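You operate a simulated robot arm through the tools that you are given. There is no shell and no other tool. Be economical: measure what you need, move in short steps, check, and stop when the job is done.

You run a simulated robot arm. Do the job below in one go: nothing can be reset, and whatever is moved stays where it is left.

Task
Take the window block from the table top and put it on top of the beige box there. Switch the bath heat switch on. Take the blue stopper from the bench left of the bath and leave it on the desk right of the keyboard. Take the bottle brush and put it on the sampler bench. Put two of the wash bottles from the mixing bench top on the desk right of the keyboard. Open the mixer cupboard door, take the tub from the top mixer cupboard shelf and put it on the mixing bench top, then shut the door. Open the spectrometer drawer. Any order will do. Set down upright: wash bottle.

The check looks at the end state, three seconds after you hand in, the way a careful person would. Anything else that was tipped, shoved, dropped, spilled or broken makes it a failure. Lids that push on must go on centred and level and be pressed home; caps that screw on are set level and turned clockwise until they are tight.

Robot
A 6-joint arm with a fingered hand on a trunk, on a base that drives. Base frame: it is fixed to the floor where the robot stands at the start and does not move with it; the origin is under the middle of the robot, x ahead of it, y to its left, z up. Lengths are in mm, angles in degrees, forces in N, time in s.
With the tool pointing down near the work surface it reaches from about 120 to 500 mm from the robot's upright axis, wherever it stands. Its first joint turns from -166.0 to 166.0 degrees. Places, roughly: bath heat switch [2400, -1700, 900]; bottle brush (6x5x30 cm) [2700, -2000, 1000]; box [1000, 0, 1000]; desk right of the keyboard [3400, 400, 900]; mixer cupboard door [3200, -600, 400]; mixing bench top [3600, -400, 900]; sampler bench (34x13 cm) [1820, 2400, 880]; spectrometer drawer [3000, 2500, 700]; stopper [2750, -1750, 1000]; tub (10x10x9 cm) [3400, -700, 400]; wash bottle [3750, -500, 1000]; window block [500, 0, 1000]. Payload 3.2 kg.
Tool frame: the origin (TCP) lies between the finger pads and is the grasp point; the fingertips stand 22 mm ahead of it; z points along the fingers, y is the line along which they close. The gripper opens to 112 mm. The gripper's body begins 60 mm behind the TCP. The gripper is a hand of 3 fingers: y runs from the thumb to the fingers, the wrist lies at [0, 0, -218] in the tool frame, and closing takes about 1.5 s.
Orientation is that of the tool frame in the base frame, as [roll, pitch, yaw] about the fixed x, y, z axes, in that order (R = Rz(yaw) Ry(pitch) Rx(roll)). With the fingers straight down and closing along the base's y, the tool's x points along the base's -x, its y along +y and its z along -z.

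Tools
- The arm moves only by the tool step_arm. Its argument "motion" is text: rows parted by semicolons, each of 7 numbers parted by spaces: the turn, a rotation vector about the tool's x, y, z in units of 120 degrees (1.0 is 120 degrees), then the shift along the tool's x, y, z in units of 200 mm (1.0 is 200 mm), then the opening, from 0 (shut) to 1 (fully open). In form: rx ry rz dx dy dz fingers; .... A call has 1 to 8 rows; each row is the pose to reach, as a shift and turn from the pose commanded when the call began, along the tool's axes at that moment. A call with a number of a shift or a turn outside -1 to 1 is refused whole. Each row takes 0.2 s and may step no farther than 50 mm and 8.6 degrees from the row before; otherwise, or with a gripper value out of range, the whole call is refused. Where a pose cannot be reached the arm comes as near as it can. A force on the tool above 40 N (or 10 N above the force at the start of the call, whichever is more), or a blocked arm, ends the call early, and 0.2 s more pass. Each finger travels about 108 mm/s and halts on what it meets, pressing with about 24 N; the grip force reading is that of the motor and also rises with nothing between the fingers. The clock runs only during rows and for 0.2 s after the last one: add rows that repeat a pose to give the fingers time. The reply holds the time, the measured pose of the TCP, the force on the tool along the base axes, the opening and the grip force, in the units named above and with some noise, with the torque about the TCP (base axes, N m) and any sound that the robot's microphone picked up.
- Cameras (640 x 400 px; columns grow to the right, rows downward): "scene" is now at [20.8, 145.9, 1484.9]; the picture's right is [-0.22, -0.98, 0.00], its down [-0.58, 0.13, -0.80] and it looks along [0.79, -0.18, -0.59] (base axes); focal length 273 px, centre (320, 200). "wrist" rides on the gripper at [66, 3, -80] in the tool frame; the picture's right is [-0.05, 1.00, 0.00], its down [-0.77, -0.04, -0.64] and it looks along [-0.64, -0.03, 0.77] (tool axes); focal length 275 px, centre (320, 200). There is no depth. A picture from a camera that has moved, and an enlarged one, comes with that camera's place and axes in the base frame and with its lens. The place of the scene camera against the robot may be out by one fixed shift of up to 12 mm in any direction.
- capture(camera): a new picture of that camera. No time passes.
- lift_body(by): slides the trunk up (or, below 0, down) by that many mm; the arm and the scene camera ride with it, the base frame stays. It gives what a move gives, with no picture.
- drive_base(legs): drives the robot by 1 to 6 legs, each [ahead, turn to the left] in mm and degrees, along the robot's own axes; the way and the turn of a leg run together, so that a leg with both is an arc; at most 1500 mm and 180 degrees a leg. The arm and the cameras ride along, it lands a little off, and it stops where it bumps. It gives what a move gives.
- preshape(shape): the hand has 3 fingers and takes this shape, open, in about a second: jaw (thumb against the fingers, like two jaws); tri (thumb and two fingers); tip (a fingertip pinch); poke (one finger out to press); point (the index stretched); flat (the hand flat); cup (the hand cupped); fist (a fist). The gripper value then closes the fingers along that shape, each until it touches; the sizes above hold for jaw. It gives what a move gives, with no picture.
- pan_tilt(pan, tilt): turns the head with the scene camera to pan (to the left, within 155 degrees either way) and tilt (down, from -29 to 69), counted from straight ahead of the robot. It gives what a move gives.
- inspect(camera, box): a new picture of the part [left, top, right, bottom] of that camera's present view, enlarged. No time passes.
- sign_off(): hands the job in; it is judged then, once.

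Work in short steps. Places have to be worked out from the pictures, the camera data and where the tool is seen: move nearer, look again, correct. Check each grasp and each placing, and mend what went wrong. You have 483 turns and 220 pictures in all, those below and enlarged ones among them. Open the gripper and draw the arm clear of the work before you hand the job in, unless the task says otherwise; then end with one line.

The tools are called as name(argument=value, ...) on one line, values as JSON. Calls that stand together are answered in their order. step_arm: Moves the arm, as the interface text tells. Its arguments: {"type":"object","properties":{"motion":{"type":"string"}},"required":["motion"]} The other tools are called the same way: lift_body (by) slides the trunk up or down; preshape (shape) gives the hand a shape; drive_base (legs) drives the base; pan_tilt (pan, tilt) turns the head that bears the scene camera; capture (camera) takes a picture; inspect (camera, box) takes an enlarged picture of a part of a camera's view; sign_off () hands the job in.

At the start:

```text
clock: 0.0
tool_pos: [338.7, -45.7, 1162.2]
orientation: [-180.0, 0.0, 180.0]
wrist_force: [0.3, 0.9, -0.3]
moment: [0.0, 0.02, 0.01]
finger_gap: 111.9
finger_force: 0.1
shape: jaw
trunk travel left (down, up): [-500.0, 90.0]
robot x, y, heading: [0.6, 2.8, 0.1]
head pan, tilt: [-12.6, 36.4]
```

scene: 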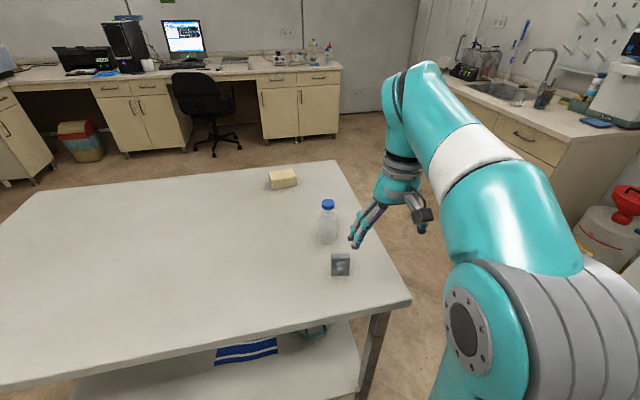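
wrist: 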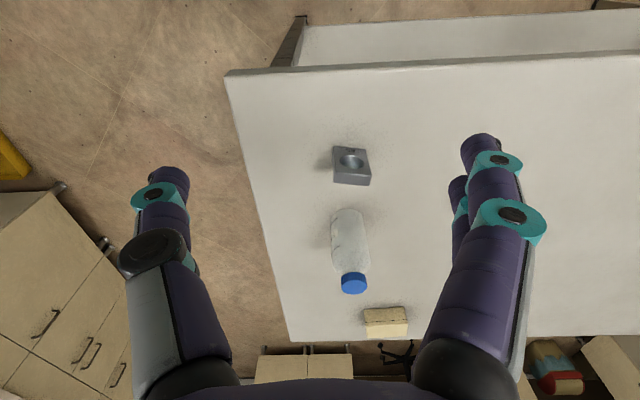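

I start by looking closer at the block and box with the wrist camera and the scene camera.

inspect(camera="wrist", box=[260, 120, 460, 350])

inspect(camera="scene", box=[240, 150, 440, 290])

```text
1.74 times, centred on (360, 235) of wrist
camera zoom: at [272.5, -43.7, 1241.9], right [0.05, 1.0, 0.0], down [0.77, -0.04, 0.64], along [0.64, -0.03, -0.77], focal length 479 px, centre (250, 139)
```

zoom: 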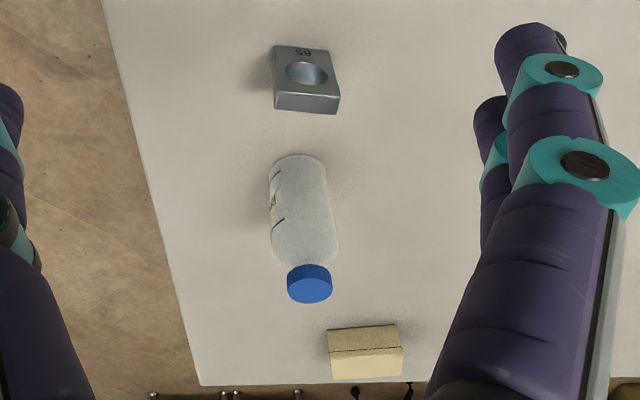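

```text
2.86 times, centred on (340, 220) of scene
camera zoom: at [20.8, 145.9, 1484.9], right [-0.22, -0.98, 0.0], down [-0.58, 0.13, -0.8], along [0.79, -0.18, -0.59], focal length 781 px, centre (263, 143)
```

zoom: 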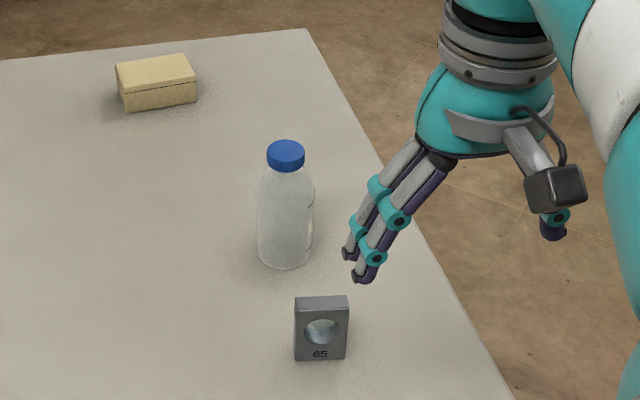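

The block stands on edge at about (467, -12), with the bottle behind it near (612, -11) and the box near (941, 85). I move above the block.

step_arm(motion="0 0 0 -0.2 0.05 0.1 1; 0 0 0 -0.4 0.1 0.2 1; 0 0 0 -0.6 0.17 0.3 1; 0 0 0 -0.64 0.17 0.4 1; 0 0 0 -0.64 0.17 0.4 1")

capture(camera="wrist")

capture(camera="scene")

```text
clock: 1.2
tool_pos: [466.7, -12.3, 1080.1]
orientation: [179.9, 0.1, -180.0]
wrist_force: [-0.5, 0.1, 0.5]
moment: [-0.01, -0.03, 0.01]
finger_gap: 112.2
finger_force: 0.1
shape: jaw
trunk travel left (down, up): [-500.0, 90.0]
robot x, y, heading: [1.3, -0.0, -0.2]
head pan, tilt: [-12.6, 36.4]
```

```text
215 pictures are left
camera wrist: at [400.3, -9.8, 1160.6], right [0.05, 1.0, 0.0], down [0.77, -0.04, 0.64], along [0.64, -0.03, -0.77], focal length 275 px, centre (320, 200)
```

wrist: 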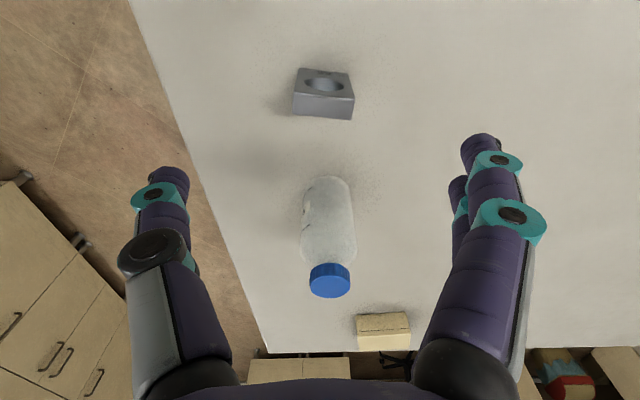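

```text
214 pictures are left
camera scene: at [20.7, 145.9, 1484.9], right [-0.22, -0.98, 0.0], down [-0.58, 0.13, -0.8], along [0.79, -0.18, -0.59], focal length 273 px, centre (320, 200)
```

scene: 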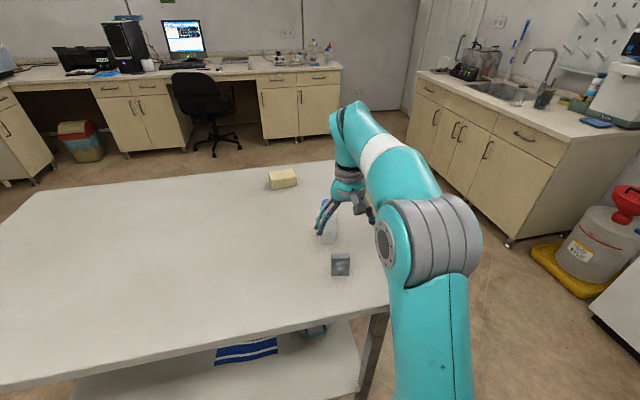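

The block's top centre triangulates to about (479, -10, 953). I shift 11 mm forward and descend partway.

step_arm(motion="0 0 0 -0.055 0.01 0.15 1; 0 0 0 -0.055 0.01 0.3 1; 0 0 0 -0.055 0.01 0.45 1; 0 0 0 -0.055 0.01 0.45 1")

capture(camera="wrist")

inspect(camera="scene", box=[280, 180, 420, 290])

```text
clock: 2.2
tool_pos: [476.6, -10.0, 990.7]
orientation: [180.0, 0.0, 179.9]
wrist_force: [-0.4, 0.1, -0.8]
moment: [0.0, 0.0, 0.02]
finger_gap: 111.9
finger_force: 0.1
shape: jaw
trunk travel left (down, up): [-500.0, 90.0]
robot x, y, heading: [-1.1, -1.6, -0.1]
head pan, tilt: [-12.6, 36.4]
```

```text
213 pictures are left
camera wrist: at [411.5, -8.0, 1071.4], right [0.05, 1.0, 0.0], down [0.77, -0.04, 0.64], along [0.64, -0.03, -0.77], focal length 275 px, centre (320, 200)
```

wrist: 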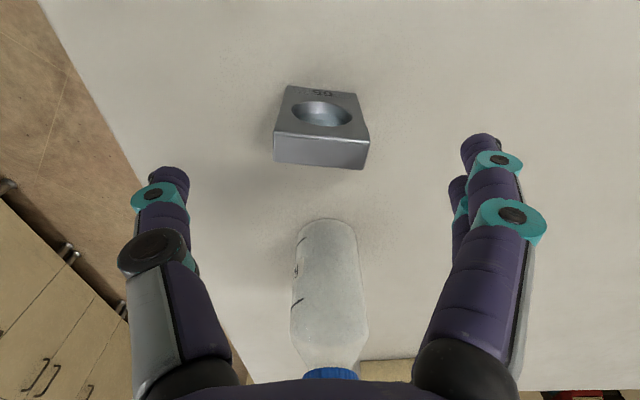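

```text
3.64 times, centred on (350, 235) of scene
camera zoom: at [20.9, 145.9, 1484.9], right [-0.22, -0.98, 0.0], down [-0.58, 0.13, -0.8], along [0.79, -0.18, -0.59], focal length 994 px, centre (211, 73)
```

zoom: 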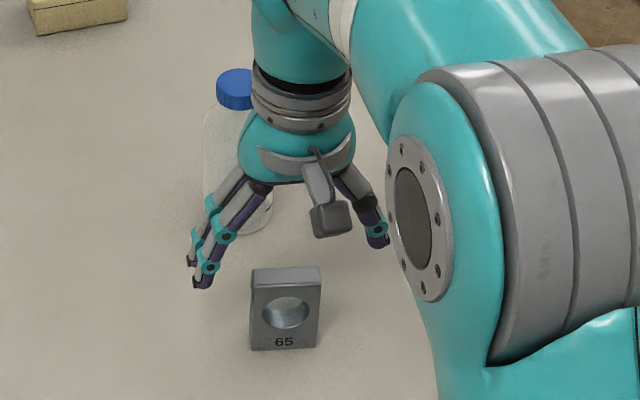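

All views agree. I descend to z≈928 in gentle steps.

step_arm(motion="0 0 0 -0.005 0 0.1 1; 0 0 0 -0.005 0 0.2 1; 0 0 0 -0.005 0 0.28 1; 0 0 0 -0.005 0 0.315 1; 0 0 0 -0.005 0 0.315 1")

inspect(camera="scene", box=[280, 180, 420, 290])

```text
clock: 3.4
tool_pos: [478.2, -9.3, 927.1]
orientation: [179.9, 0.0, 179.9]
wrist_force: [0.2, -0.2, 0.1]
moment: [0.0, -0.03, 0.04]
finger_gap: 111.9
finger_force: 0.1
shape: jaw
trunk travel left (down, up): [-500.0, 90.0]
robot x, y, heading: [-1.4, 0.3, -0.1]
head pan, tilt: [-12.6, 36.4]
```

```text
3.64 times, centred on (350, 235) of scene
camera zoom: at [20.8, 145.9, 1484.9], right [-0.22, -0.98, 0.0], down [-0.58, 0.13, -0.8], along [0.79, -0.18, -0.59], focal length 994 px, centre (211, 73)
```

zoom: 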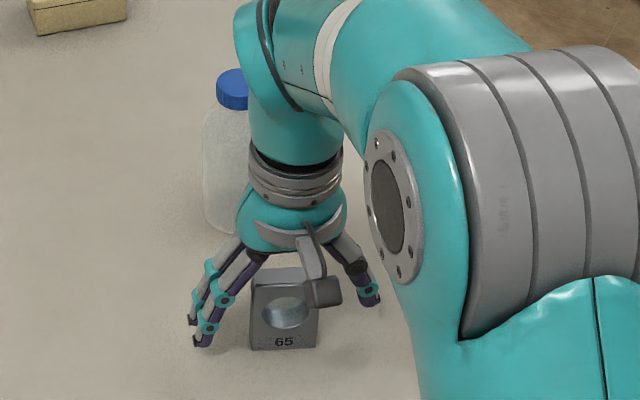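

Hand is around the block. Close.

step_arm(motion="0 0 0 0 0 0 0.5; 0 0 0 0 0 0 0.4; 0 0 0 0 0 0 0.3; 0 0 0 0 0 0 0.2; 0 0 0 0 0 0 0.1; 0 0 0 0 0 0 0; 0 0 0 0 0 0 0; 0 0 0 0 0 0 0")

inspect(camera="scene", box=[280, 180, 420, 290])

```text
clock: 5.2
tool_pos: [479.2, -9.5, 928.1]
orientation: [-180.0, 0.0, 180.0]
wrist_force: [-0.1, -0.7, 0.1]
moment: [0.0, 0.01, 0.03]
finger_gap: 30.6
finger_force: 23.9
shape: jaw
trunk travel left (down, up): [-500.0, 90.0]
robot x, y, heading: [1.4, -0.5, -0.3]
head pan, tilt: [-12.6, 36.4]
```

```text
3.64 times, centred on (350, 235) of scene
camera zoom: at [20.9, 145.9, 1484.9], right [-0.22, -0.98, 0.0], down [-0.58, 0.13, -0.8], along [0.79, -0.18, -0.59], focal length 994 px, centre (211, 73)
```

zoom: 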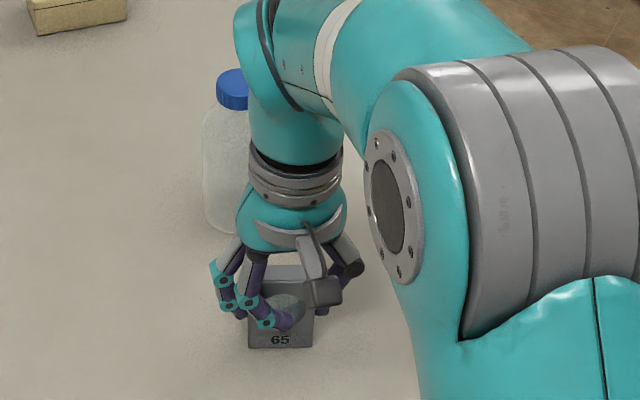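

One finger curled in front of the plate, so this grip is bad. I open, back up, and check the block and the "tip" shape.

step_arm(motion="0 0 0 0 0 0 1; 0 0 0 0 0 0 1; 0 0 0 0 0 0 1; 0 0 0 0 0 0 1; 0 0 0 0 0 -0.2 1; 0 0 0 0 0 -0.4 1; 0 0 0 0 0 -0.6 1")

preshape(shape="tip")

capture(camera="wrist")

inspect(camera="scene", box=[280, 180, 420, 290])

```text
clock: 6.8
tool_pos: [477.1, -9.9, 1049.9]
orientation: [180.0, 0.0, 179.9]
wrist_force: [-0.4, -0.5, -0.4]
moment: [0.01, 0.03, 0.01]
finger_gap: 111.8
finger_force: 0.1
shape: jaw
trunk travel left (down, up): [-500.0, 90.0]
robot x, y, heading: [0.0, -2.3, 0.1]
head pan, tilt: [-12.6, 36.4]
```

```text
clock: 7.7
tool_pos: [477.3, -8.8, 1047.6]
orientation: [-180.0, 0.1, -180.0]
wrist_force: [0.8, -1.2, 0.7]
moment: [0.01, 0.03, 0.0]
finger_gap: 112.2
finger_force: 0.1
shape: tip
trunk travel left (down, up): [-500.0, 90.0]
robot x, y, heading: [-1.2, 0.6, -0.0]
head pan, tilt: [-12.6, 36.4]
```

```text
209 pictures are left
camera wrist: at [411.7, -7.3, 1129.0], right [0.05, 1.0, 0.0], down [0.77, -0.04, 0.64], along [0.64, -0.03, -0.77], focal length 275 px, centre (320, 200)
```

wrist: 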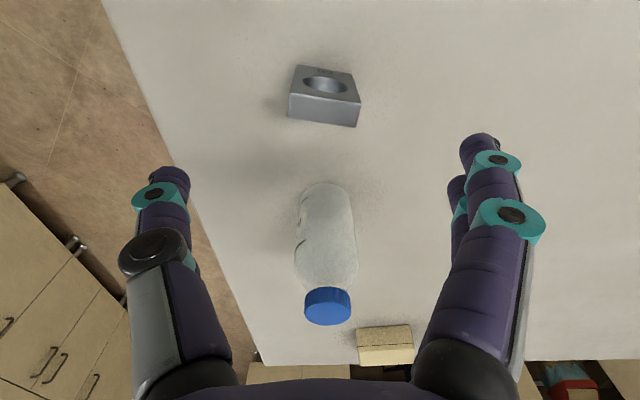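

```text
3.64 times, centred on (350, 235) of scene
camera zoom: at [20.8, 145.9, 1484.9], right [-0.22, -0.98, 0.0], down [-0.58, 0.13, -0.8], along [0.79, -0.18, -0.59], focal length 994 px, centre (211, 73)
```

zoom: 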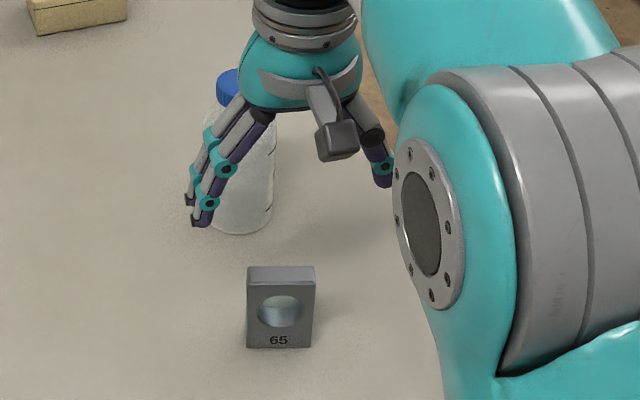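

The block stands fine, moved a few mm. I test how "tip" closes in the air.

step_arm(motion="0 0 0 0 0 0 0.5; 0 0 0 0 0 0 0.4; 0 0 0 0 0 0 0.4; 0 0 0 0 0 0 0.4; 0 0 0 0 0 0 0.4; 0 0 0 0 0 0 0.4; 0 0 0 0 0 0 0.4; 0 0 0 0 0 0 0.4")

capture(camera="wrist")

```text
clock: 9.5
tool_pos: [477.6, -8.6, 1048.9]
orientation: [180.0, 0.1, -180.0]
wrist_force: [-0.6, 0.0, -0.4]
moment: [0.0, 0.03, 0.0]
finger_gap: 45.5
finger_force: 0.0
shape: tip
trunk travel left (down, up): [-500.0, 90.0]
robot x, y, heading: [2.1, 4.9, 0.3]
head pan, tilt: [-12.6, 36.4]
```

```text
207 pictures are left
camera wrist: at [411.7, -7.3, 1129.2], right [0.05, 1.0, 0.0], down [0.77, -0.04, 0.64], along [0.64, -0.03, -0.77], focal length 275 px, centre (320, 200)
```

wrist: 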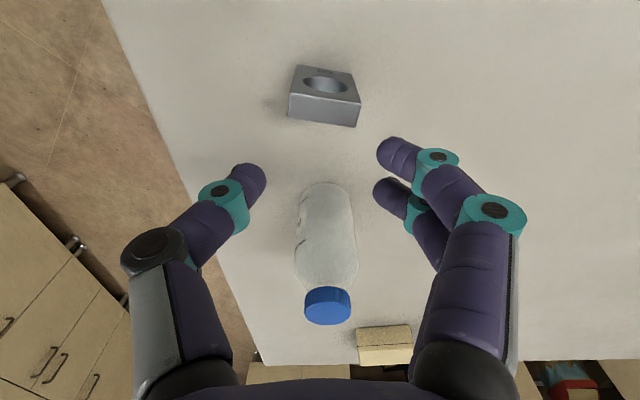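

"Tip" also uses two fingers spaced apart, so I'll grip the plate across its thickness at its top bar instead. I go back to jaw and rotate the hand about 78°.

preshape(shape="jaw")

step_arm(motion="0 0 -0.07 0 0 0 1; 0 0 -0.14 0 0 0 1; 0 0 -0.21 0 0 0 0.9; 0 0 -0.28 0 0 0 0.8; 0 0 -0.35 0 0 0 0.7; 0 0 -0.42 0 0 0 0.6; 0 0 -0.49 0 0 0 0.6; 0 0 -0.56 0 0 0 0.6")

step_arm(motion="0 0 -0.05 0 0 0 0.6; 0 0 -0.094 0 0 0 0.6; 0 0 -0.094 0 0 0 0.6")

capture(camera="wrist")

```text
clock: 10.4
tool_pos: [476.9, -8.9, 1048.2]
orientation: [180.0, 0.0, -180.0]
wrist_force: [-0.1, 0.2, 1.3]
moment: [-0.04, 0.0, -0.01]
finger_gap: 111.9
finger_force: 0.2
shape: jaw
trunk travel left (down, up): [-500.0, 90.0]
robot x, y, heading: [0.9, -0.0, -0.1]
head pan, tilt: [-12.6, 36.4]
```

```text
clock: 12.2
tool_pos: [453.3, 40.9, 1007.8]
orientation: [-178.7, -0.5, -114.0]
wrist_force: [0.2, 0.9, 0.0]
moment: [0.0, -0.02, 0.01]
finger_gap: 67.9
finger_force: 0.0
shape: jaw
out of reach, approached as far as the arm can: row 7, 8
trunk travel left (down, up): [-500.0, 90.0]
robot x, y, heading: [0.6, 2.1, 0.3]
head pan, tilt: [-12.6, 36.4]
```

```text
clock: 13.0
tool_pos: [428.9, 88.1, 974.8]
orientation: [-178.7, -1.0, -102.6]
wrist_force: [0.2, -0.7, 0.3]
moment: [-0.01, 0.01, 0.03]
finger_gap: 67.9
finger_force: 0.1
shape: jaw
out of reach, approached as far as the arm can: row 1, 2, 3
trunk travel left (down, up): [-500.0, 90.0]
robot x, y, heading: [-1.4, -0.0, -0.2]
head pan, tilt: [-12.6, 36.4]
```

```text
206 pictures are left
camera wrist: at [410.2, 23.9, 1056.8], right [-0.96, 0.27, -0.02], down [0.19, 0.76, 0.62], along [0.18, 0.6, -0.78], focal length 275 px, centre (320, 200)
```

wrist: 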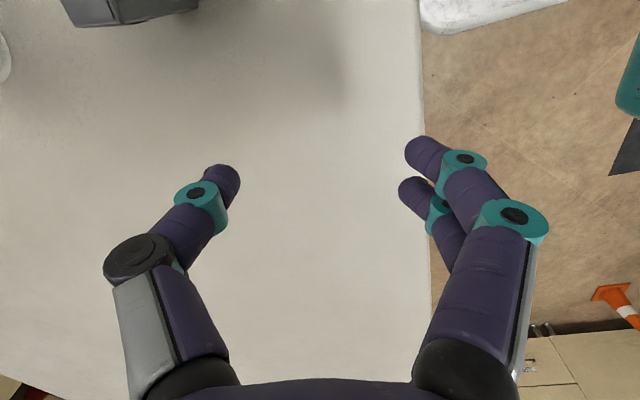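

A joint limit sits that way, and the arm wandered. I raise it and rotate back, to use the opposite direction.

step_arm(motion="0 0 0 0 0 -0.2 0.6; 0 0 0.07 0 0 -0.4 0.6; 0 0 0.14 0.1 -0.1 -0.5 0.6; 0 0 0.21 0.2 -0.2 -0.5 0.6; 0 0 0.28 0.3 -0.3 -0.5 0.6; 0 0 0.35 0.4 -0.34 -0.5 0.6; 0 0 0.42 0.41 -0.345 -0.5 0.6; 0 0 0.49 0.41 -0.345 -0.5 0.6")

```text
clock: 14.8
tool_pos: [479.9, -8.0, 1075.5]
orientation: [180.0, 0.0, -160.6]
wrist_force: [-1.0, 0.0, 0.9]
moment: [-0.01, -0.01, 0.0]
finger_gap: 67.8
finger_force: 0.0
shape: jaw
out of reach, approached as far as the arm can: row 1, 2, 3
trunk travel left (down, up): [-500.0, 90.0]
robot x, y, heading: [-0.6, 1.0, 0.2]
head pan, tilt: [-12.6, 36.4]
```

Back in a good pose; yaw -160.6. I rotate the other way toward yaw 78.5°.

step_arm(motion="0 0 0.07 0 0 0 0.6; 0 0 0.14 0 0 0 0.6; 0 0 0.21 0 0 0 0.6; 0 0 0.28 0 0 0 0.6; 0 0 0.35 0 0 0 0.6; 0 0 0.42 0 0 0 0.6; 0 0 0.49 0 0 0 0.6; 0 0 0.56 0 0 0 0.6")

```text
clock: 16.6
tool_pos: [480.9, -6.4, 1075.6]
orientation: [-180.0, 0.1, 132.3]
wrist_force: [0.7, -0.7, 0.3]
moment: [0.0, -0.03, 0.0]
finger_gap: 67.6
finger_force: 0.2
shape: jaw
trunk travel left (down, up): [-500.0, 90.0]
robot x, y, heading: [-1.5, 3.5, -0.0]
head pan, tilt: [-12.6, 36.4]
```

step_arm(motion="0 0 0.07 0 0 0 0.6; 0 0 0.14 0 0 0 0.6; 0 0 0.21 0 0 0 0.6; 0 0 0.28 0 0 0 0.6; 0 0 0.35 0 0 0 0.6; 0 0 0.42 0 0 0 0.6; 0 0 0.448 0 0 0 0.6; 0 0 0.448 0 0 0 0.6")

capture(camera="wrist")

```text
clock: 18.4
tool_pos: [479.9, -7.1, 1075.7]
orientation: [180.0, 0.1, 78.6]
wrist_force: [-0.7, -0.2, 0.1]
moment: [0.03, 0.04, -0.01]
finger_gap: 67.6
finger_force: 0.1
shape: jaw
trunk travel left (down, up): [-500.0, 90.0]
robot x, y, heading: [-0.3, 3.1, -0.0]
head pan, tilt: [-12.6, 36.4]
```

```text
205 pictures are left
camera wrist: at [496.3, 55.6, 1156.7], right [0.97, -0.24, 0.0], down [-0.19, -0.75, 0.64], along [-0.15, -0.62, -0.77], focal length 275 px, centre (320, 200)
```

wrist: 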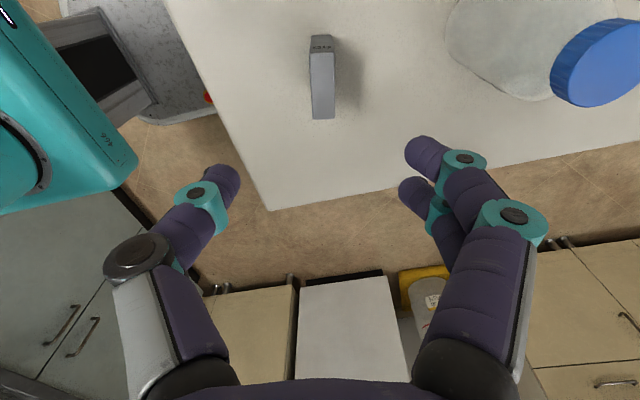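

Aligned well; block centre ≈(484,-5). Descend to z≈958 with correction.

step_arm(motion="0 0 0 0.014 0.018 0.2 0.6; 0 0 0 0.014 0.018 0.4 0.6; 0 0 0 0.014 0.018 0.55 0.6; 0 0 0 0.014 0.018 0.588 0.6; 0 0 0 0.014 0.018 0.588 0.6")

capture(camera="wrist")

inspect(camera="scene", box=[280, 180, 420, 290])

```text
clock: 19.6
tool_pos: [484.9, -5.0, 957.8]
orientation: [180.0, -0.1, 78.7]
wrist_force: [0.3, 0.6, 0.4]
moment: [-0.03, 0.0, 0.01]
finger_gap: 67.7
finger_force: 0.2
shape: jaw
trunk travel left (down, up): [-500.0, 90.0]
robot x, y, heading: [1.6, 1.5, 0.2]
head pan, tilt: [-12.6, 36.4]
```

```text
204 pictures are left
camera wrist: at [500.6, 58.4, 1038.6], right [0.97, -0.24, 0.0], down [-0.19, -0.75, 0.64], along [-0.15, -0.62, -0.77], focal length 275 px, centre (320, 200)
```

wrist: 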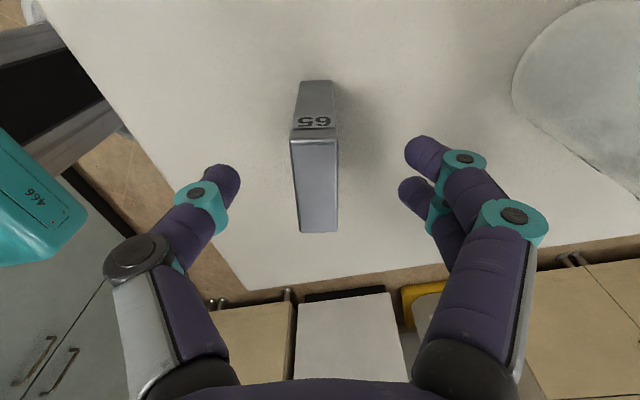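

```text
3.64 times, centred on (350, 235) of scene
camera zoom: at [20.8, 145.9, 1484.9], right [-0.22, -0.98, 0.0], down [-0.58, 0.13, -0.8], along [0.79, -0.18, -0.59], focal length 994 px, centre (211, 73)
```

zoom: 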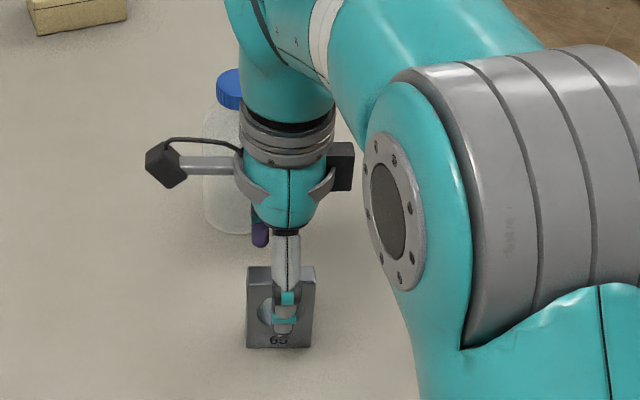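

Centred. Close.

step_arm(motion="0 0 0 0.015 0 0 0.5; 0 0 0 0.015 0 0 0.4; 0 0 0 0.015 0 0 0.3; 0 0 0 0.015 0 0 0.2; 0 0 0 0.015 0 0 0.1; 0 0 0 0.015 0 0 0; 0 0 0 0.015 0 0 0; 0 0 0 0.015 0 0 0")

capture(camera="wrist")

inspect(camera="scene", box=[280, 180, 420, 290])

```text
clock: 21.4
tool_pos: [485.1, -1.5, 956.9]
orientation: [-180.0, 0.0, 78.8]
wrist_force: [0.1, 0.2, 0.0]
moment: [-0.01, 0.03, -0.01]
finger_gap: 12.3
finger_force: 24.0
shape: jaw
trunk travel left (down, up): [-500.0, 90.0]
robot x, y, heading: [-0.2, 2.0, 0.3]
head pan, tilt: [-12.6, 36.4]
```

```text
202 pictures are left
camera wrist: at [501.2, 61.4, 1038.7], right [0.97, -0.24, 0.0], down [-0.19, -0.75, 0.64], along [-0.15, -0.62, -0.77], focal length 275 px, centre (320, 200)
```

wrist: 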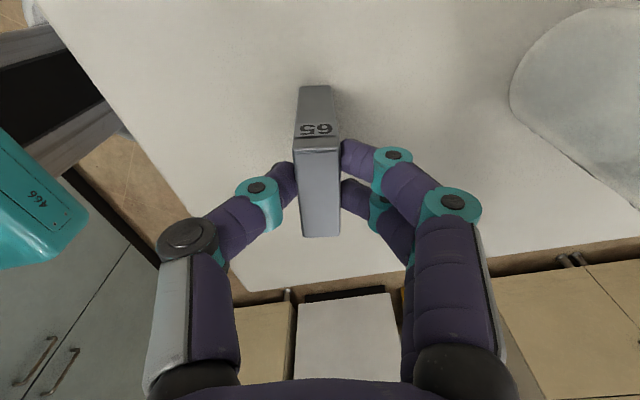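

```text
3.64 times, centred on (350, 235) of scene
camera zoom: at [20.9, 145.9, 1484.9], right [-0.22, -0.98, 0.0], down [-0.58, 0.13, -0.8], along [0.79, -0.18, -0.59], focal length 994 px, centre (211, 73)
```

zoom: 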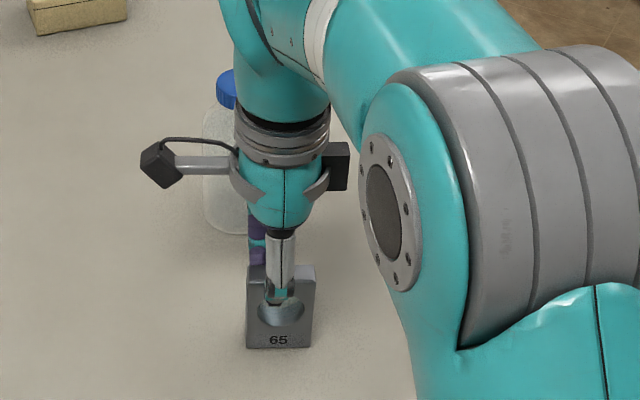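

Good pinch. Lift and verify.

step_arm(motion="0 0 0 0 0 -0.1 0; 0 0 0 0 0 -0.25 0; 0 0 0 0 0 -0.45 0; 0 0 0 0 0 -0.65 0; 0 0 0 0 0 -0.85 0; 0 0 0 0 0 -0.85 0")

capture(camera="wrist")

capture(camera="scene")

```text
clock: 22.8
tool_pos: [483.1, -1.7, 1128.6]
orientation: [-179.9, 0.1, 78.6]
wrist_force: [0.3, 0.2, -0.9]
moment: [0.0, 0.0, 0.04]
finger_gap: 12.5
finger_force: 24.2
shape: jaw
trunk travel left (down, up): [-500.0, 90.0]
robot x, y, heading: [2.0, 0.3, -0.0]
head pan, tilt: [-12.6, 36.4]
```

```text
200 pictures are left
camera wrist: at [500.2, 60.9, 1209.7], right [0.97, -0.24, 0.0], down [-0.19, -0.75, 0.64], along [-0.15, -0.62, -0.77], focal length 275 px, centre (320, 200)
```

wrist: 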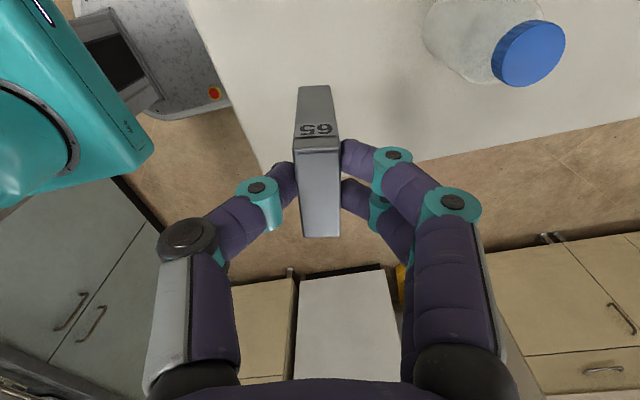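

```text
199 pictures are left
camera scene: at [20.8, 145.9, 1484.9], right [-0.22, -0.98, 0.0], down [-0.58, 0.13, -0.8], along [0.79, -0.18, -0.59], focal length 273 px, centre (320, 200)
```

scene: 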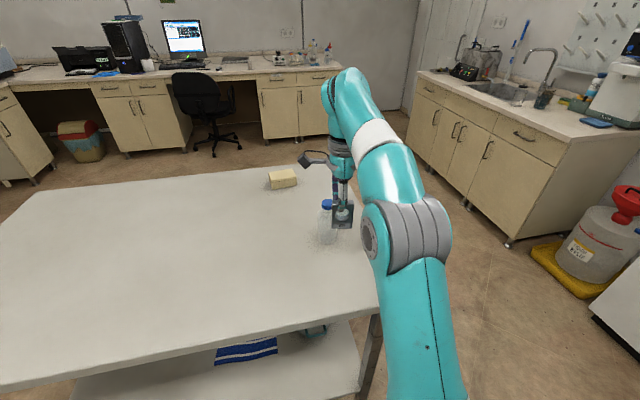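

Block held firmly. Before driving, I look to the right to check the floor space.

pan_tilt(pan=-85, tilt=35)

capture(camera="scene")

```text
clock: 24.2
tool_pos: [484.2, -0.9, 1127.9]
orientation: [-180.0, 0.0, 78.6]
wrist_force: [0.4, 0.5, -1.1]
moment: [0.02, 0.02, 0.01]
finger_gap: 12.3
finger_force: 23.8
shape: jaw
trunk travel left (down, up): [-500.0, 90.0]
robot x, y, heading: [-1.3, 0.4, -0.1]
head pan, tilt: [-85.0, 35.0]
```

```text
198 pictures are left
camera scene: at [-56.5, 77.3, 1487.1], right [-1.0, -0.09, 0.0], down [-0.05, 0.57, -0.82], along [0.07, -0.82, -0.57], focal length 273 px, centre (320, 200)
```

scene: 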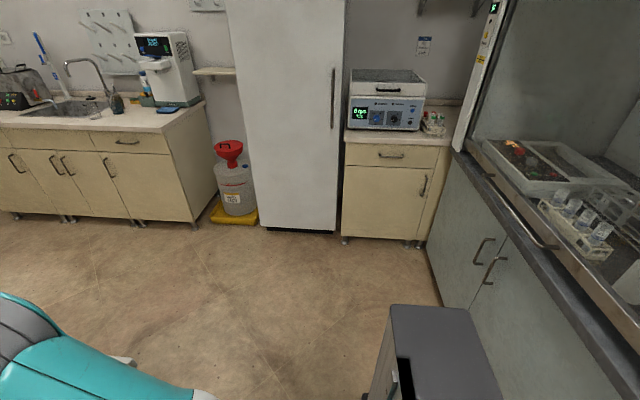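

There is a fume hood behind-right at x≈-700, so I back up modestly, then go around the table's right side.

drive_base(legs=[[-150, 0], [0, -90], [520, 0], [0, 90]])

pan_tilt(pan=0, tilt=35)

capture(camera="scene")

```text
clock: 35.9
tool_pos: [335.9, -525.1, 1129.6]
orientation: [-179.9, -0.1, 78.8]
wrist_force: [-0.5, 0.2, -0.8]
moment: [-0.02, 0.01, 0.01]
finger_gap: 12.1
finger_force: 23.8
shape: jaw
trunk travel left (down, up): [-500.0, 90.0]
robot x, y, heading: [-148.9, -523.7, -0.0]
head pan, tilt: [-85.0, 35.0]
```

```text
clock: 37.5
tool_pos: [336.1, -524.5, 1128.5]
orientation: [180.0, 0.0, 78.9]
wrist_force: [1.1, -0.3, 0.2]
moment: [0.02, -0.04, 0.01]
finger_gap: 12.1
finger_force: 24.3
shape: jaw
trunk travel left (down, up): [-500.0, 90.0]
robot x, y, heading: [-147.2, -525.6, 0.1]
head pan, tilt: [0.0, 35.0]
```

```text
197 pictures are left
camera scene: at [-124.5, -359.8, 1487.1], right [0.0, -1.0, 0.0], down [-0.57, 0.0, -0.82], along [0.82, 0.0, -0.57], focal length 273 px, centre (320, 200)
```

scene: 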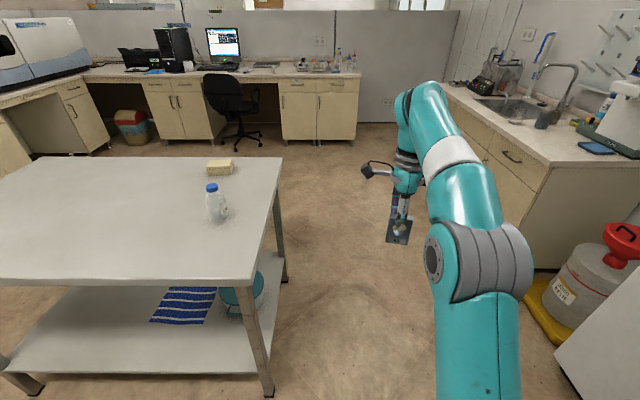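

Path is clear. Drive past the table, turn left twice to face the table's far end at the box.

drive_base(legs=[[1500, 0], [67, 0], [0, 90], [609, 0], [0, 90]])

capture(camera="scene")

capture(camera="wrist")

```text
clock: 56.2
tool_pos: [934.8, 85.5, 1128.2]
orientation: [-180.0, 0.0, -101.5]
wrist_force: [-0.5, 0.2, -0.3]
moment: [0.0, -0.01, -0.01]
finger_gap: 11.7
finger_force: 23.8
shape: jaw
trunk travel left (down, up): [-500.0, 90.0]
robot x, y, heading: [1420.9, 81.6, 179.7]
head pan, tilt: [0.0, 35.0]
```

```text
196 pictures are left
camera scene: at [1385.1, -84.5, 1487.1], right [0.0, 1.0, 0.0], down [0.57, 0.0, -0.82], along [-0.82, 0.0, -0.57], focal length 273 px, centre (320, 200)
```

scene: 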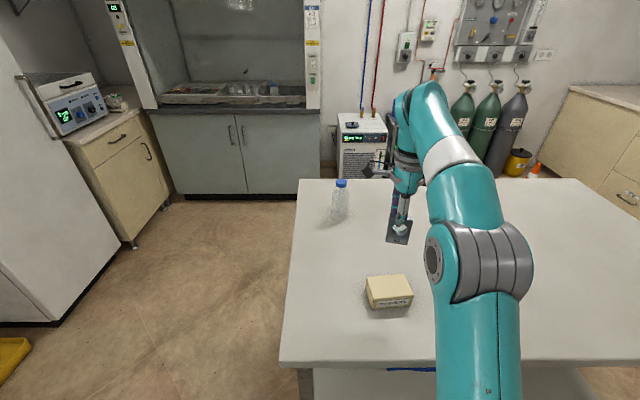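

```text
195 pictures are left
camera wrist: at [918.6, 20.7, 1209.4], right [-0.97, 0.25, 0.0], down [0.19, 0.75, 0.64], along [0.16, 0.62, -0.77], focal length 275 px, centre (320, 200)
```

wrist: 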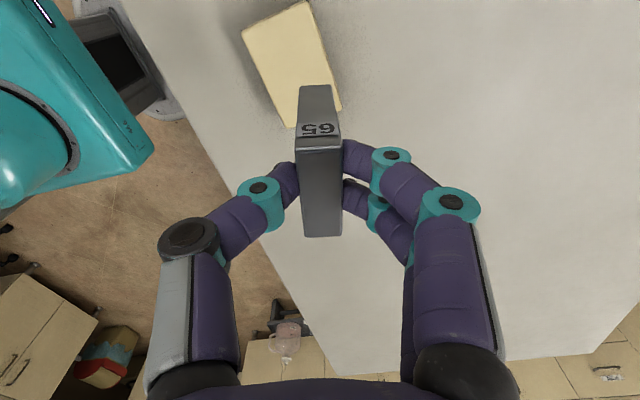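

Box top centre is about (958, 83), nearly parallel to y. I align the plate with it and descend partway.

step_arm(motion="0 0 -0.07 -0.01 -0.05 0.1 0; 0 0 -0.1417 -0.011 -0.116 0.25 0; 0 0 -0.1417 -0.011 -0.116 0.45 0; 0 0 -0.1417 -0.011 -0.116 0.45 0")

inspect(camera="scene", box=[330, 200, 470, 320])

capture(camera="wrist")

```text
clock: 57.2
tool_pos: [956.7, 82.4, 1037.4]
orientation: [180.0, 0.1, -84.5]
wrist_force: [0.2, 0.7, -0.2]
moment: [-0.01, -0.02, 0.0]
finger_gap: 11.6
finger_force: 24.3
shape: jaw
trunk travel left (down, up): [-500.0, 90.0]
robot x, y, heading: [1419.4, 87.9, 180.0]
head pan, tilt: [0.0, 35.0]
```

```text
3.33 times, centred on (400, 260) of scene
camera zoom: at [1385.0, -84.4, 1487.1], right [0.0, 1.0, 0.0], down [0.57, 0.0, -0.82], along [-0.82, 0.0, -0.57], focal length 911 px, centre (53, 0)
```

zoom: 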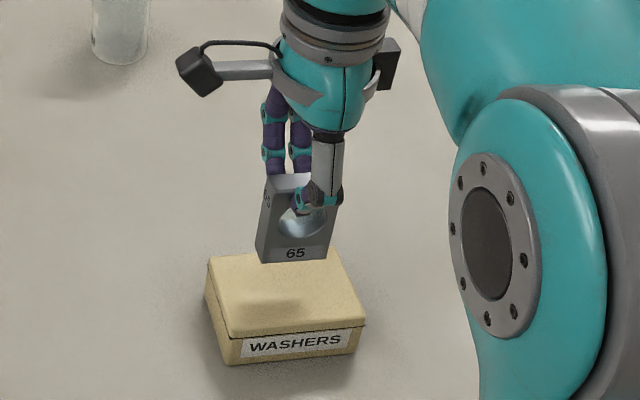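

```text
193 pictures are left
camera wrist: at [961.5, 15.6, 1118.3], right [-1.0, -0.05, 0.0], down [-0.04, 0.77, 0.64], along [-0.03, 0.63, -0.77], focal length 275 px, centre (320, 200)
```

wrist: 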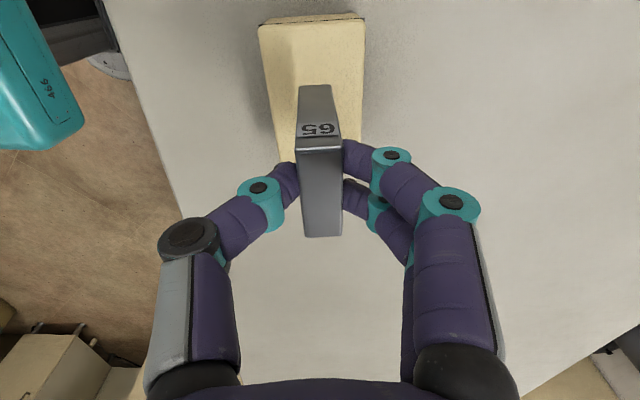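

Plate nearly centred; shift 5 mm toward +x and descend until contact.

step_arm(motion="0 0 0 0 -0.025 0.06 0; 0 0 0 0 -0.025 0.11 0; 0 0 0 0 -0.025 0.13 0; 0 0 0 0 -0.025 0.15 0; 0 0 0 0 -0.025 0.17 0; 0 0 0 0 -0.025 0.185 0; 0 0 0 0 -0.025 0.2 0")

inspect(camera="scene", box=[330, 200, 470, 320])

```text
clock: 58.8
tool_pos: [963.6, 83.6, 1000.4]
orientation: [179.7, 0.0, -84.6]
wrist_force: [2.9, 1.2, 20.2]
moment: [-0.02, -0.02, 0.02]
finger_gap: 13.2
finger_force: 23.9
shape: jaw
trunk travel left (down, up): [-500.0, 90.0]
robot x, y, heading: [1419.4, 83.2, 179.9]
head pan, tilt: [0.0, 35.0]
```

```text
3.33 times, centred on (400, 260) of scene
camera zoom: at [1387.5, -84.3, 1487.6], right [0.0, 1.0, 0.0], down [0.57, 0.0, -0.82], along [-0.82, 0.0, -0.57], focal length 911 px, centre (53, 0)
```

zoom: 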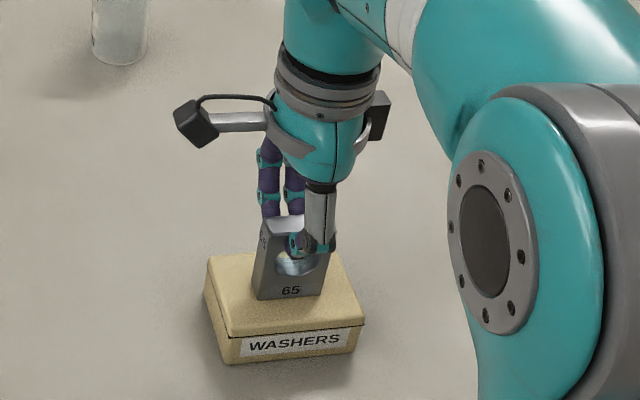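

Contact with the box top (20 N). I ease up 3 mm and open the fingers.

step_arm(motion="0 0 0 0 0 -0.012 0; 0 0 0 0 0 -0.014 0.12; 0 0 0 0 0 -0.014 0.25; 0 0 0 0 0 -0.014 0.4; 0 0 0 0 0 -0.014 0.6; 0 0 0 0 0 -0.014 0.6; 0 0 0 0 0 -0.014 0.6")

inspect(camera="scene", box=[330, 200, 470, 320])

```text
clock: 60.4
tool_pos: [961.7, 83.9, 1001.7]
orientation: [180.0, -0.1, -84.6]
wrist_force: [-0.4, 0.1, -0.2]
moment: [0.05, 0.02, 0.02]
finger_gap: 66.9
finger_force: 0.1
shape: jaw
trunk travel left (down, up): [-500.0, 90.0]
robot x, y, heading: [1415.1, 79.2, 179.8]
head pan, tilt: [0.0, 35.0]
```

```text
3.33 times, centred on (400, 260) of scene
camera zoom: at [1385.1, -84.4, 1487.1], right [0.0, 1.0, 0.0], down [0.57, 0.0, -0.82], along [-0.82, 0.0, -0.57], focal length 911 px, centre (53, 0)
```

zoom: 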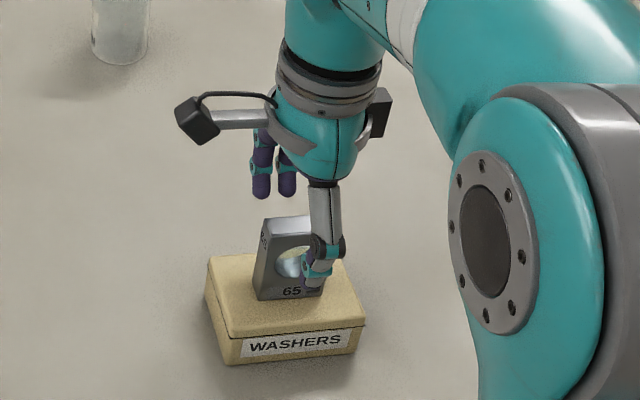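

Block stands on the box. Raise the hand straight up and retract.

step_arm(motion="0 0 0 0 0 -0.15 0.6; 0 0 0 0 0 -0.35 0.6; 0 0 0 0 0 -0.55 0.6; 0 0 0 0 0 -0.75 0.6; 0 0 0 0 0 -0.9 0.6")

inspect(camera="scene", box=[330, 200, 470, 320])

```text
clock: 61.6
tool_pos: [962.3, 84.3, 1180.8]
orientation: [180.0, 0.1, -84.5]
wrist_force: [0.0, -0.9, 0.4]
moment: [-0.01, 0.0, 0.02]
finger_gap: 66.8
finger_force: 0.1
shape: jaw
trunk travel left (down, up): [-500.0, 90.0]
robot x, y, heading: [1417.3, 82.4, 179.8]
head pan, tilt: [0.0, 35.0]
```

```text
3.33 times, centred on (400, 260) of scene
camera zoom: at [1384.7, -84.4, 1487.1], right [0.0, 1.0, 0.0], down [0.57, 0.0, -0.82], along [-0.82, 0.0, -0.57], focal length 911 px, centre (53, 0)
```

zoom: 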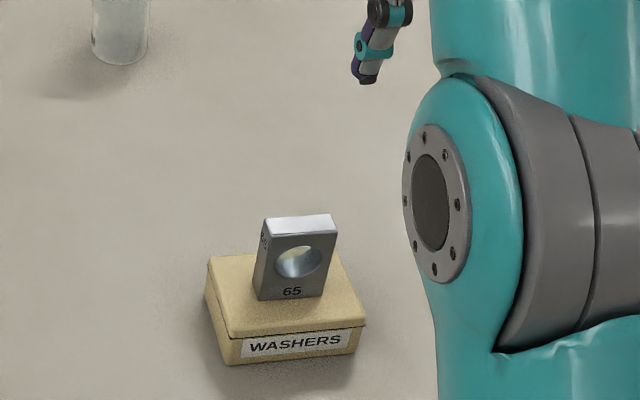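

Window block done. I rotate the hand back to neutral, then drive to the sink/bath bench.

step_arm(motion="0 0 -0.07 0 0 0 1; 0 0 -0.14 0 0 0 1; 0 0 -0.21 0 0 0 1; 0 0 -0.28 0 0 0 1; 0 0 -0.35 0 0 0 1; 0 0 -0.42 0 0 0 1; 0 0 -0.49 0 0 0 1; 0 0 -0.56 0 0 0 1")

step_arm(motion="0 0 -0.07 0 0 0 1; 0 0 -0.14 0 0 0 1; 0 0 -0.14 0.2 0 0 1; 0 0 -0.14 0.4 0 0 1; 0 0 -0.14 0.6 0 0 1")

drive_base(legs=[[0, 90], [930, 0], [0, 90], [983, 0], [0, -90]])

capture(camera="scene")

```text
clock: 63.4
tool_pos: [961.9, 85.0, 1181.4]
orientation: [180.0, 0.0, -17.2]
wrist_force: [0.1, 0.1, 0.2]
moment: [0.01, -0.05, -0.02]
finger_gap: 111.9
finger_force: 0.0
shape: jaw
trunk travel left (down, up): [-500.0, 90.0]
robot x, y, heading: [1418.9, 79.4, 179.9]
head pan, tilt: [0.0, 35.0]
```

```text
clock: 64.6
tool_pos: [1078.7, 48.8, 1181.5]
orientation: [180.0, 0.0, -0.6]
wrist_force: [-0.5, -0.8, 0.4]
moment: [0.0, 0.03, -0.03]
finger_gap: 111.8
finger_force: 0.1
shape: jaw
trunk travel left (down, up): [-500.0, 90.0]
robot x, y, heading: [1416.1, 80.1, 179.6]
head pan, tilt: [0.0, 35.0]
```

```text
clock: 85.7
tool_pos: [2441.9, -1177.0, 1181.5]
orientation: [180.0, -0.1, 90.2]
wrist_force: [-0.6, 0.3, 0.2]
moment: [0.01, -0.02, -0.03]
finger_gap: 112.0
finger_force: 0.0
shape: jaw
trunk travel left (down, up): [-500.0, 90.0]
robot x, y, heading: [2403.4, -834.9, -89.2]
head pan, tilt: [0.0, 35.0]
```

```text
189 pictures are left
camera scene: at [2566.1, -864.9, 1487.1], right [-1.0, -0.01, 0.0], down [0.0, 0.57, -0.82], along [0.01, -0.82, -0.57], focal length 273 px, centre (320, 200)
```

scene: 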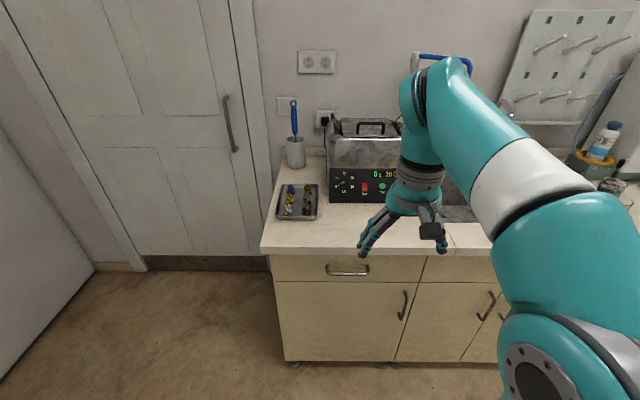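

The bath with its panel, the brush in a holder and a tray of stoppers are in view. I zoom in.

inspect(camera="scene", box=[265, 85, 425, 230])

inspect(camera="scene", box=[325, 160, 405, 210])

inspect(camera="scene", box=[265, 170, 345, 225])

```text
2.76 times, centred on (345, 158) of scene
camera zoom: at [2566.1, -864.9, 1487.1], right [-1.0, -0.01, 0.0], down [0.0, 0.57, -0.82], along [0.01, -0.82, -0.57], focal length 754 px, centre (251, 317)
```

zoom: 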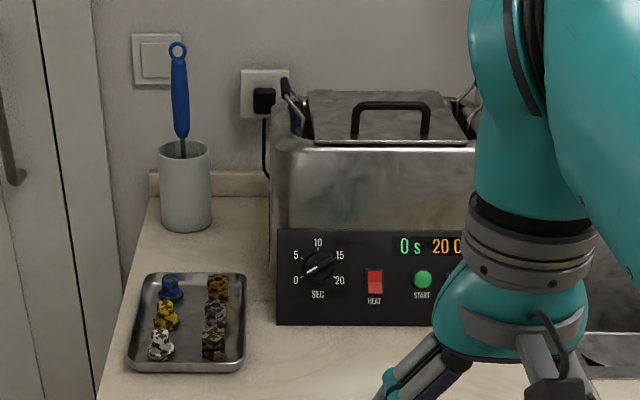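

```text
8.00 times, centred on (365, 185) of scene
camera zoom: at [2566.1, -864.9, 1487.1], right [-1.0, -0.01, 0.0], down [0.0, 0.57, -0.82], along [0.01, -0.82, -0.57], focal length 2187 px, centre (-40, 320)
```

zoom: 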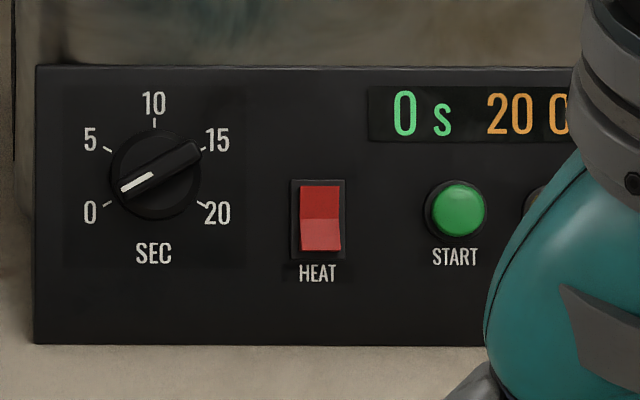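

```text
7.27 times, centred on (305, 198) of scene
camera zoom: at [2566.1, -864.9, 1487.1], right [-1.0, -0.01, 0.0], down [0.0, 0.57, -0.82], along [0.01, -0.82, -0.57], focal length 1988 px, centre (429, 218)
```

zoom: 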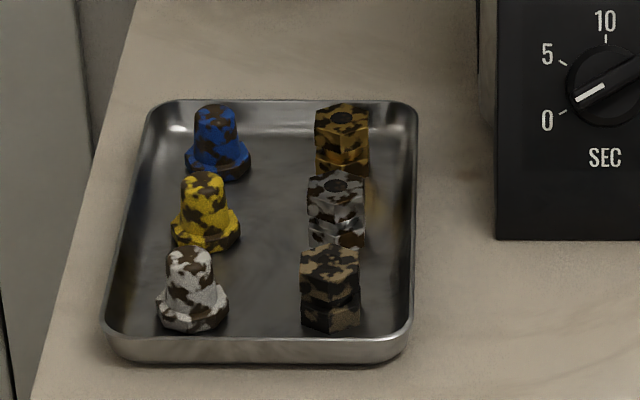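

The rocker "HEAT" is at roughly (2414, -1695, 967). I drive closer, switch to the poke shape and tilt the hand 45° forward to look at it.

drive_base(legs=[[230, -0.8]])

preshape(shape="poke")

step_arm(motion="0 -0.0625 0 0 0 0 1; 0 -0.125 0 0 0 0 1; 0 -0.1875 0 0 0 0 1; 0 -0.25 0 0 0 0 1; 0 -0.3125 0 0 0 0 1; 0 -0.375 0 0 0 0 1")

capture(camera="wrist")

capture(camera="scene")

```text
clock: 87.4
tool_pos: [2438.9, -1409.0, 1181.2]
orientation: [180.0, 0.0, 89.3]
wrist_force: [-0.8, -0.6, -0.1]
moment: [0.05, 0.01, 0.0]
finger_gap: 111.9
finger_force: 0.0
shape: jaw
trunk travel left (down, up): [-500.0, 90.0]
robot x, y, heading: [2404.0, -1066.2, -90.3]
head pan, tilt: [0.0, 35.0]
```

```text
clock: 88.3
tool_pos: [2437.1, -1407.9, 1181.8]
orientation: [-180.0, 0.1, 89.3]
wrist_force: [0.1, -1.5, 0.1]
moment: [-0.02, 0.03, -0.02]
finger_gap: 0.0
finger_force: 0.0
shape: poke
trunk travel left (down, up): [-500.0, 90.0]
robot x, y, heading: [2404.9, -1065.6, -90.4]
head pan, tilt: [0.0, 35.0]
```

```text
clock: 89.7
tool_pos: [2437.2, -1406.3, 1182.4]
orientation: [179.9, 45.2, 89.2]
wrist_force: [-0.5, 0.4, 0.1]
moment: [-0.01, 0.0, 0.03]
finger_gap: 0.0
finger_force: 0.0
shape: poke
trunk travel left (down, up): [-500.0, 90.0]
robot x, y, heading: [2407.2, -1068.1, -90.8]
head pan, tilt: [0.0, 35.0]
```

```text
185 pictures are left
camera wrist: at [2442.8, -1305.1, 1191.6], right [1.0, -0.05, 0.03], down [-0.04, -0.09, 0.99], along [-0.04, -0.99, -0.09], focal length 275 px, centre (320, 200)
```

wrist: 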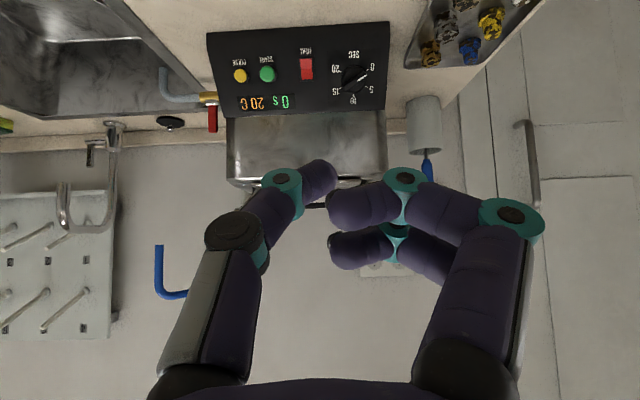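

```text
184 pictures are left
camera scene: at [2565.8, -1096.4, 1487.2], right [-1.0, 0.01, 0.0], down [0.0, 0.57, -0.82], along [-0.01, -0.82, -0.57], focal length 273 px, centre (320, 200)
```

scene: 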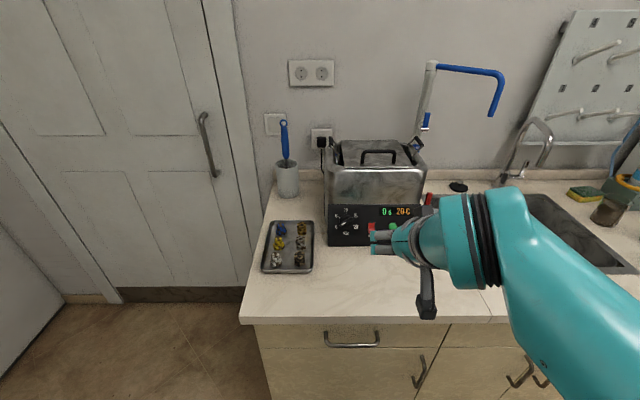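

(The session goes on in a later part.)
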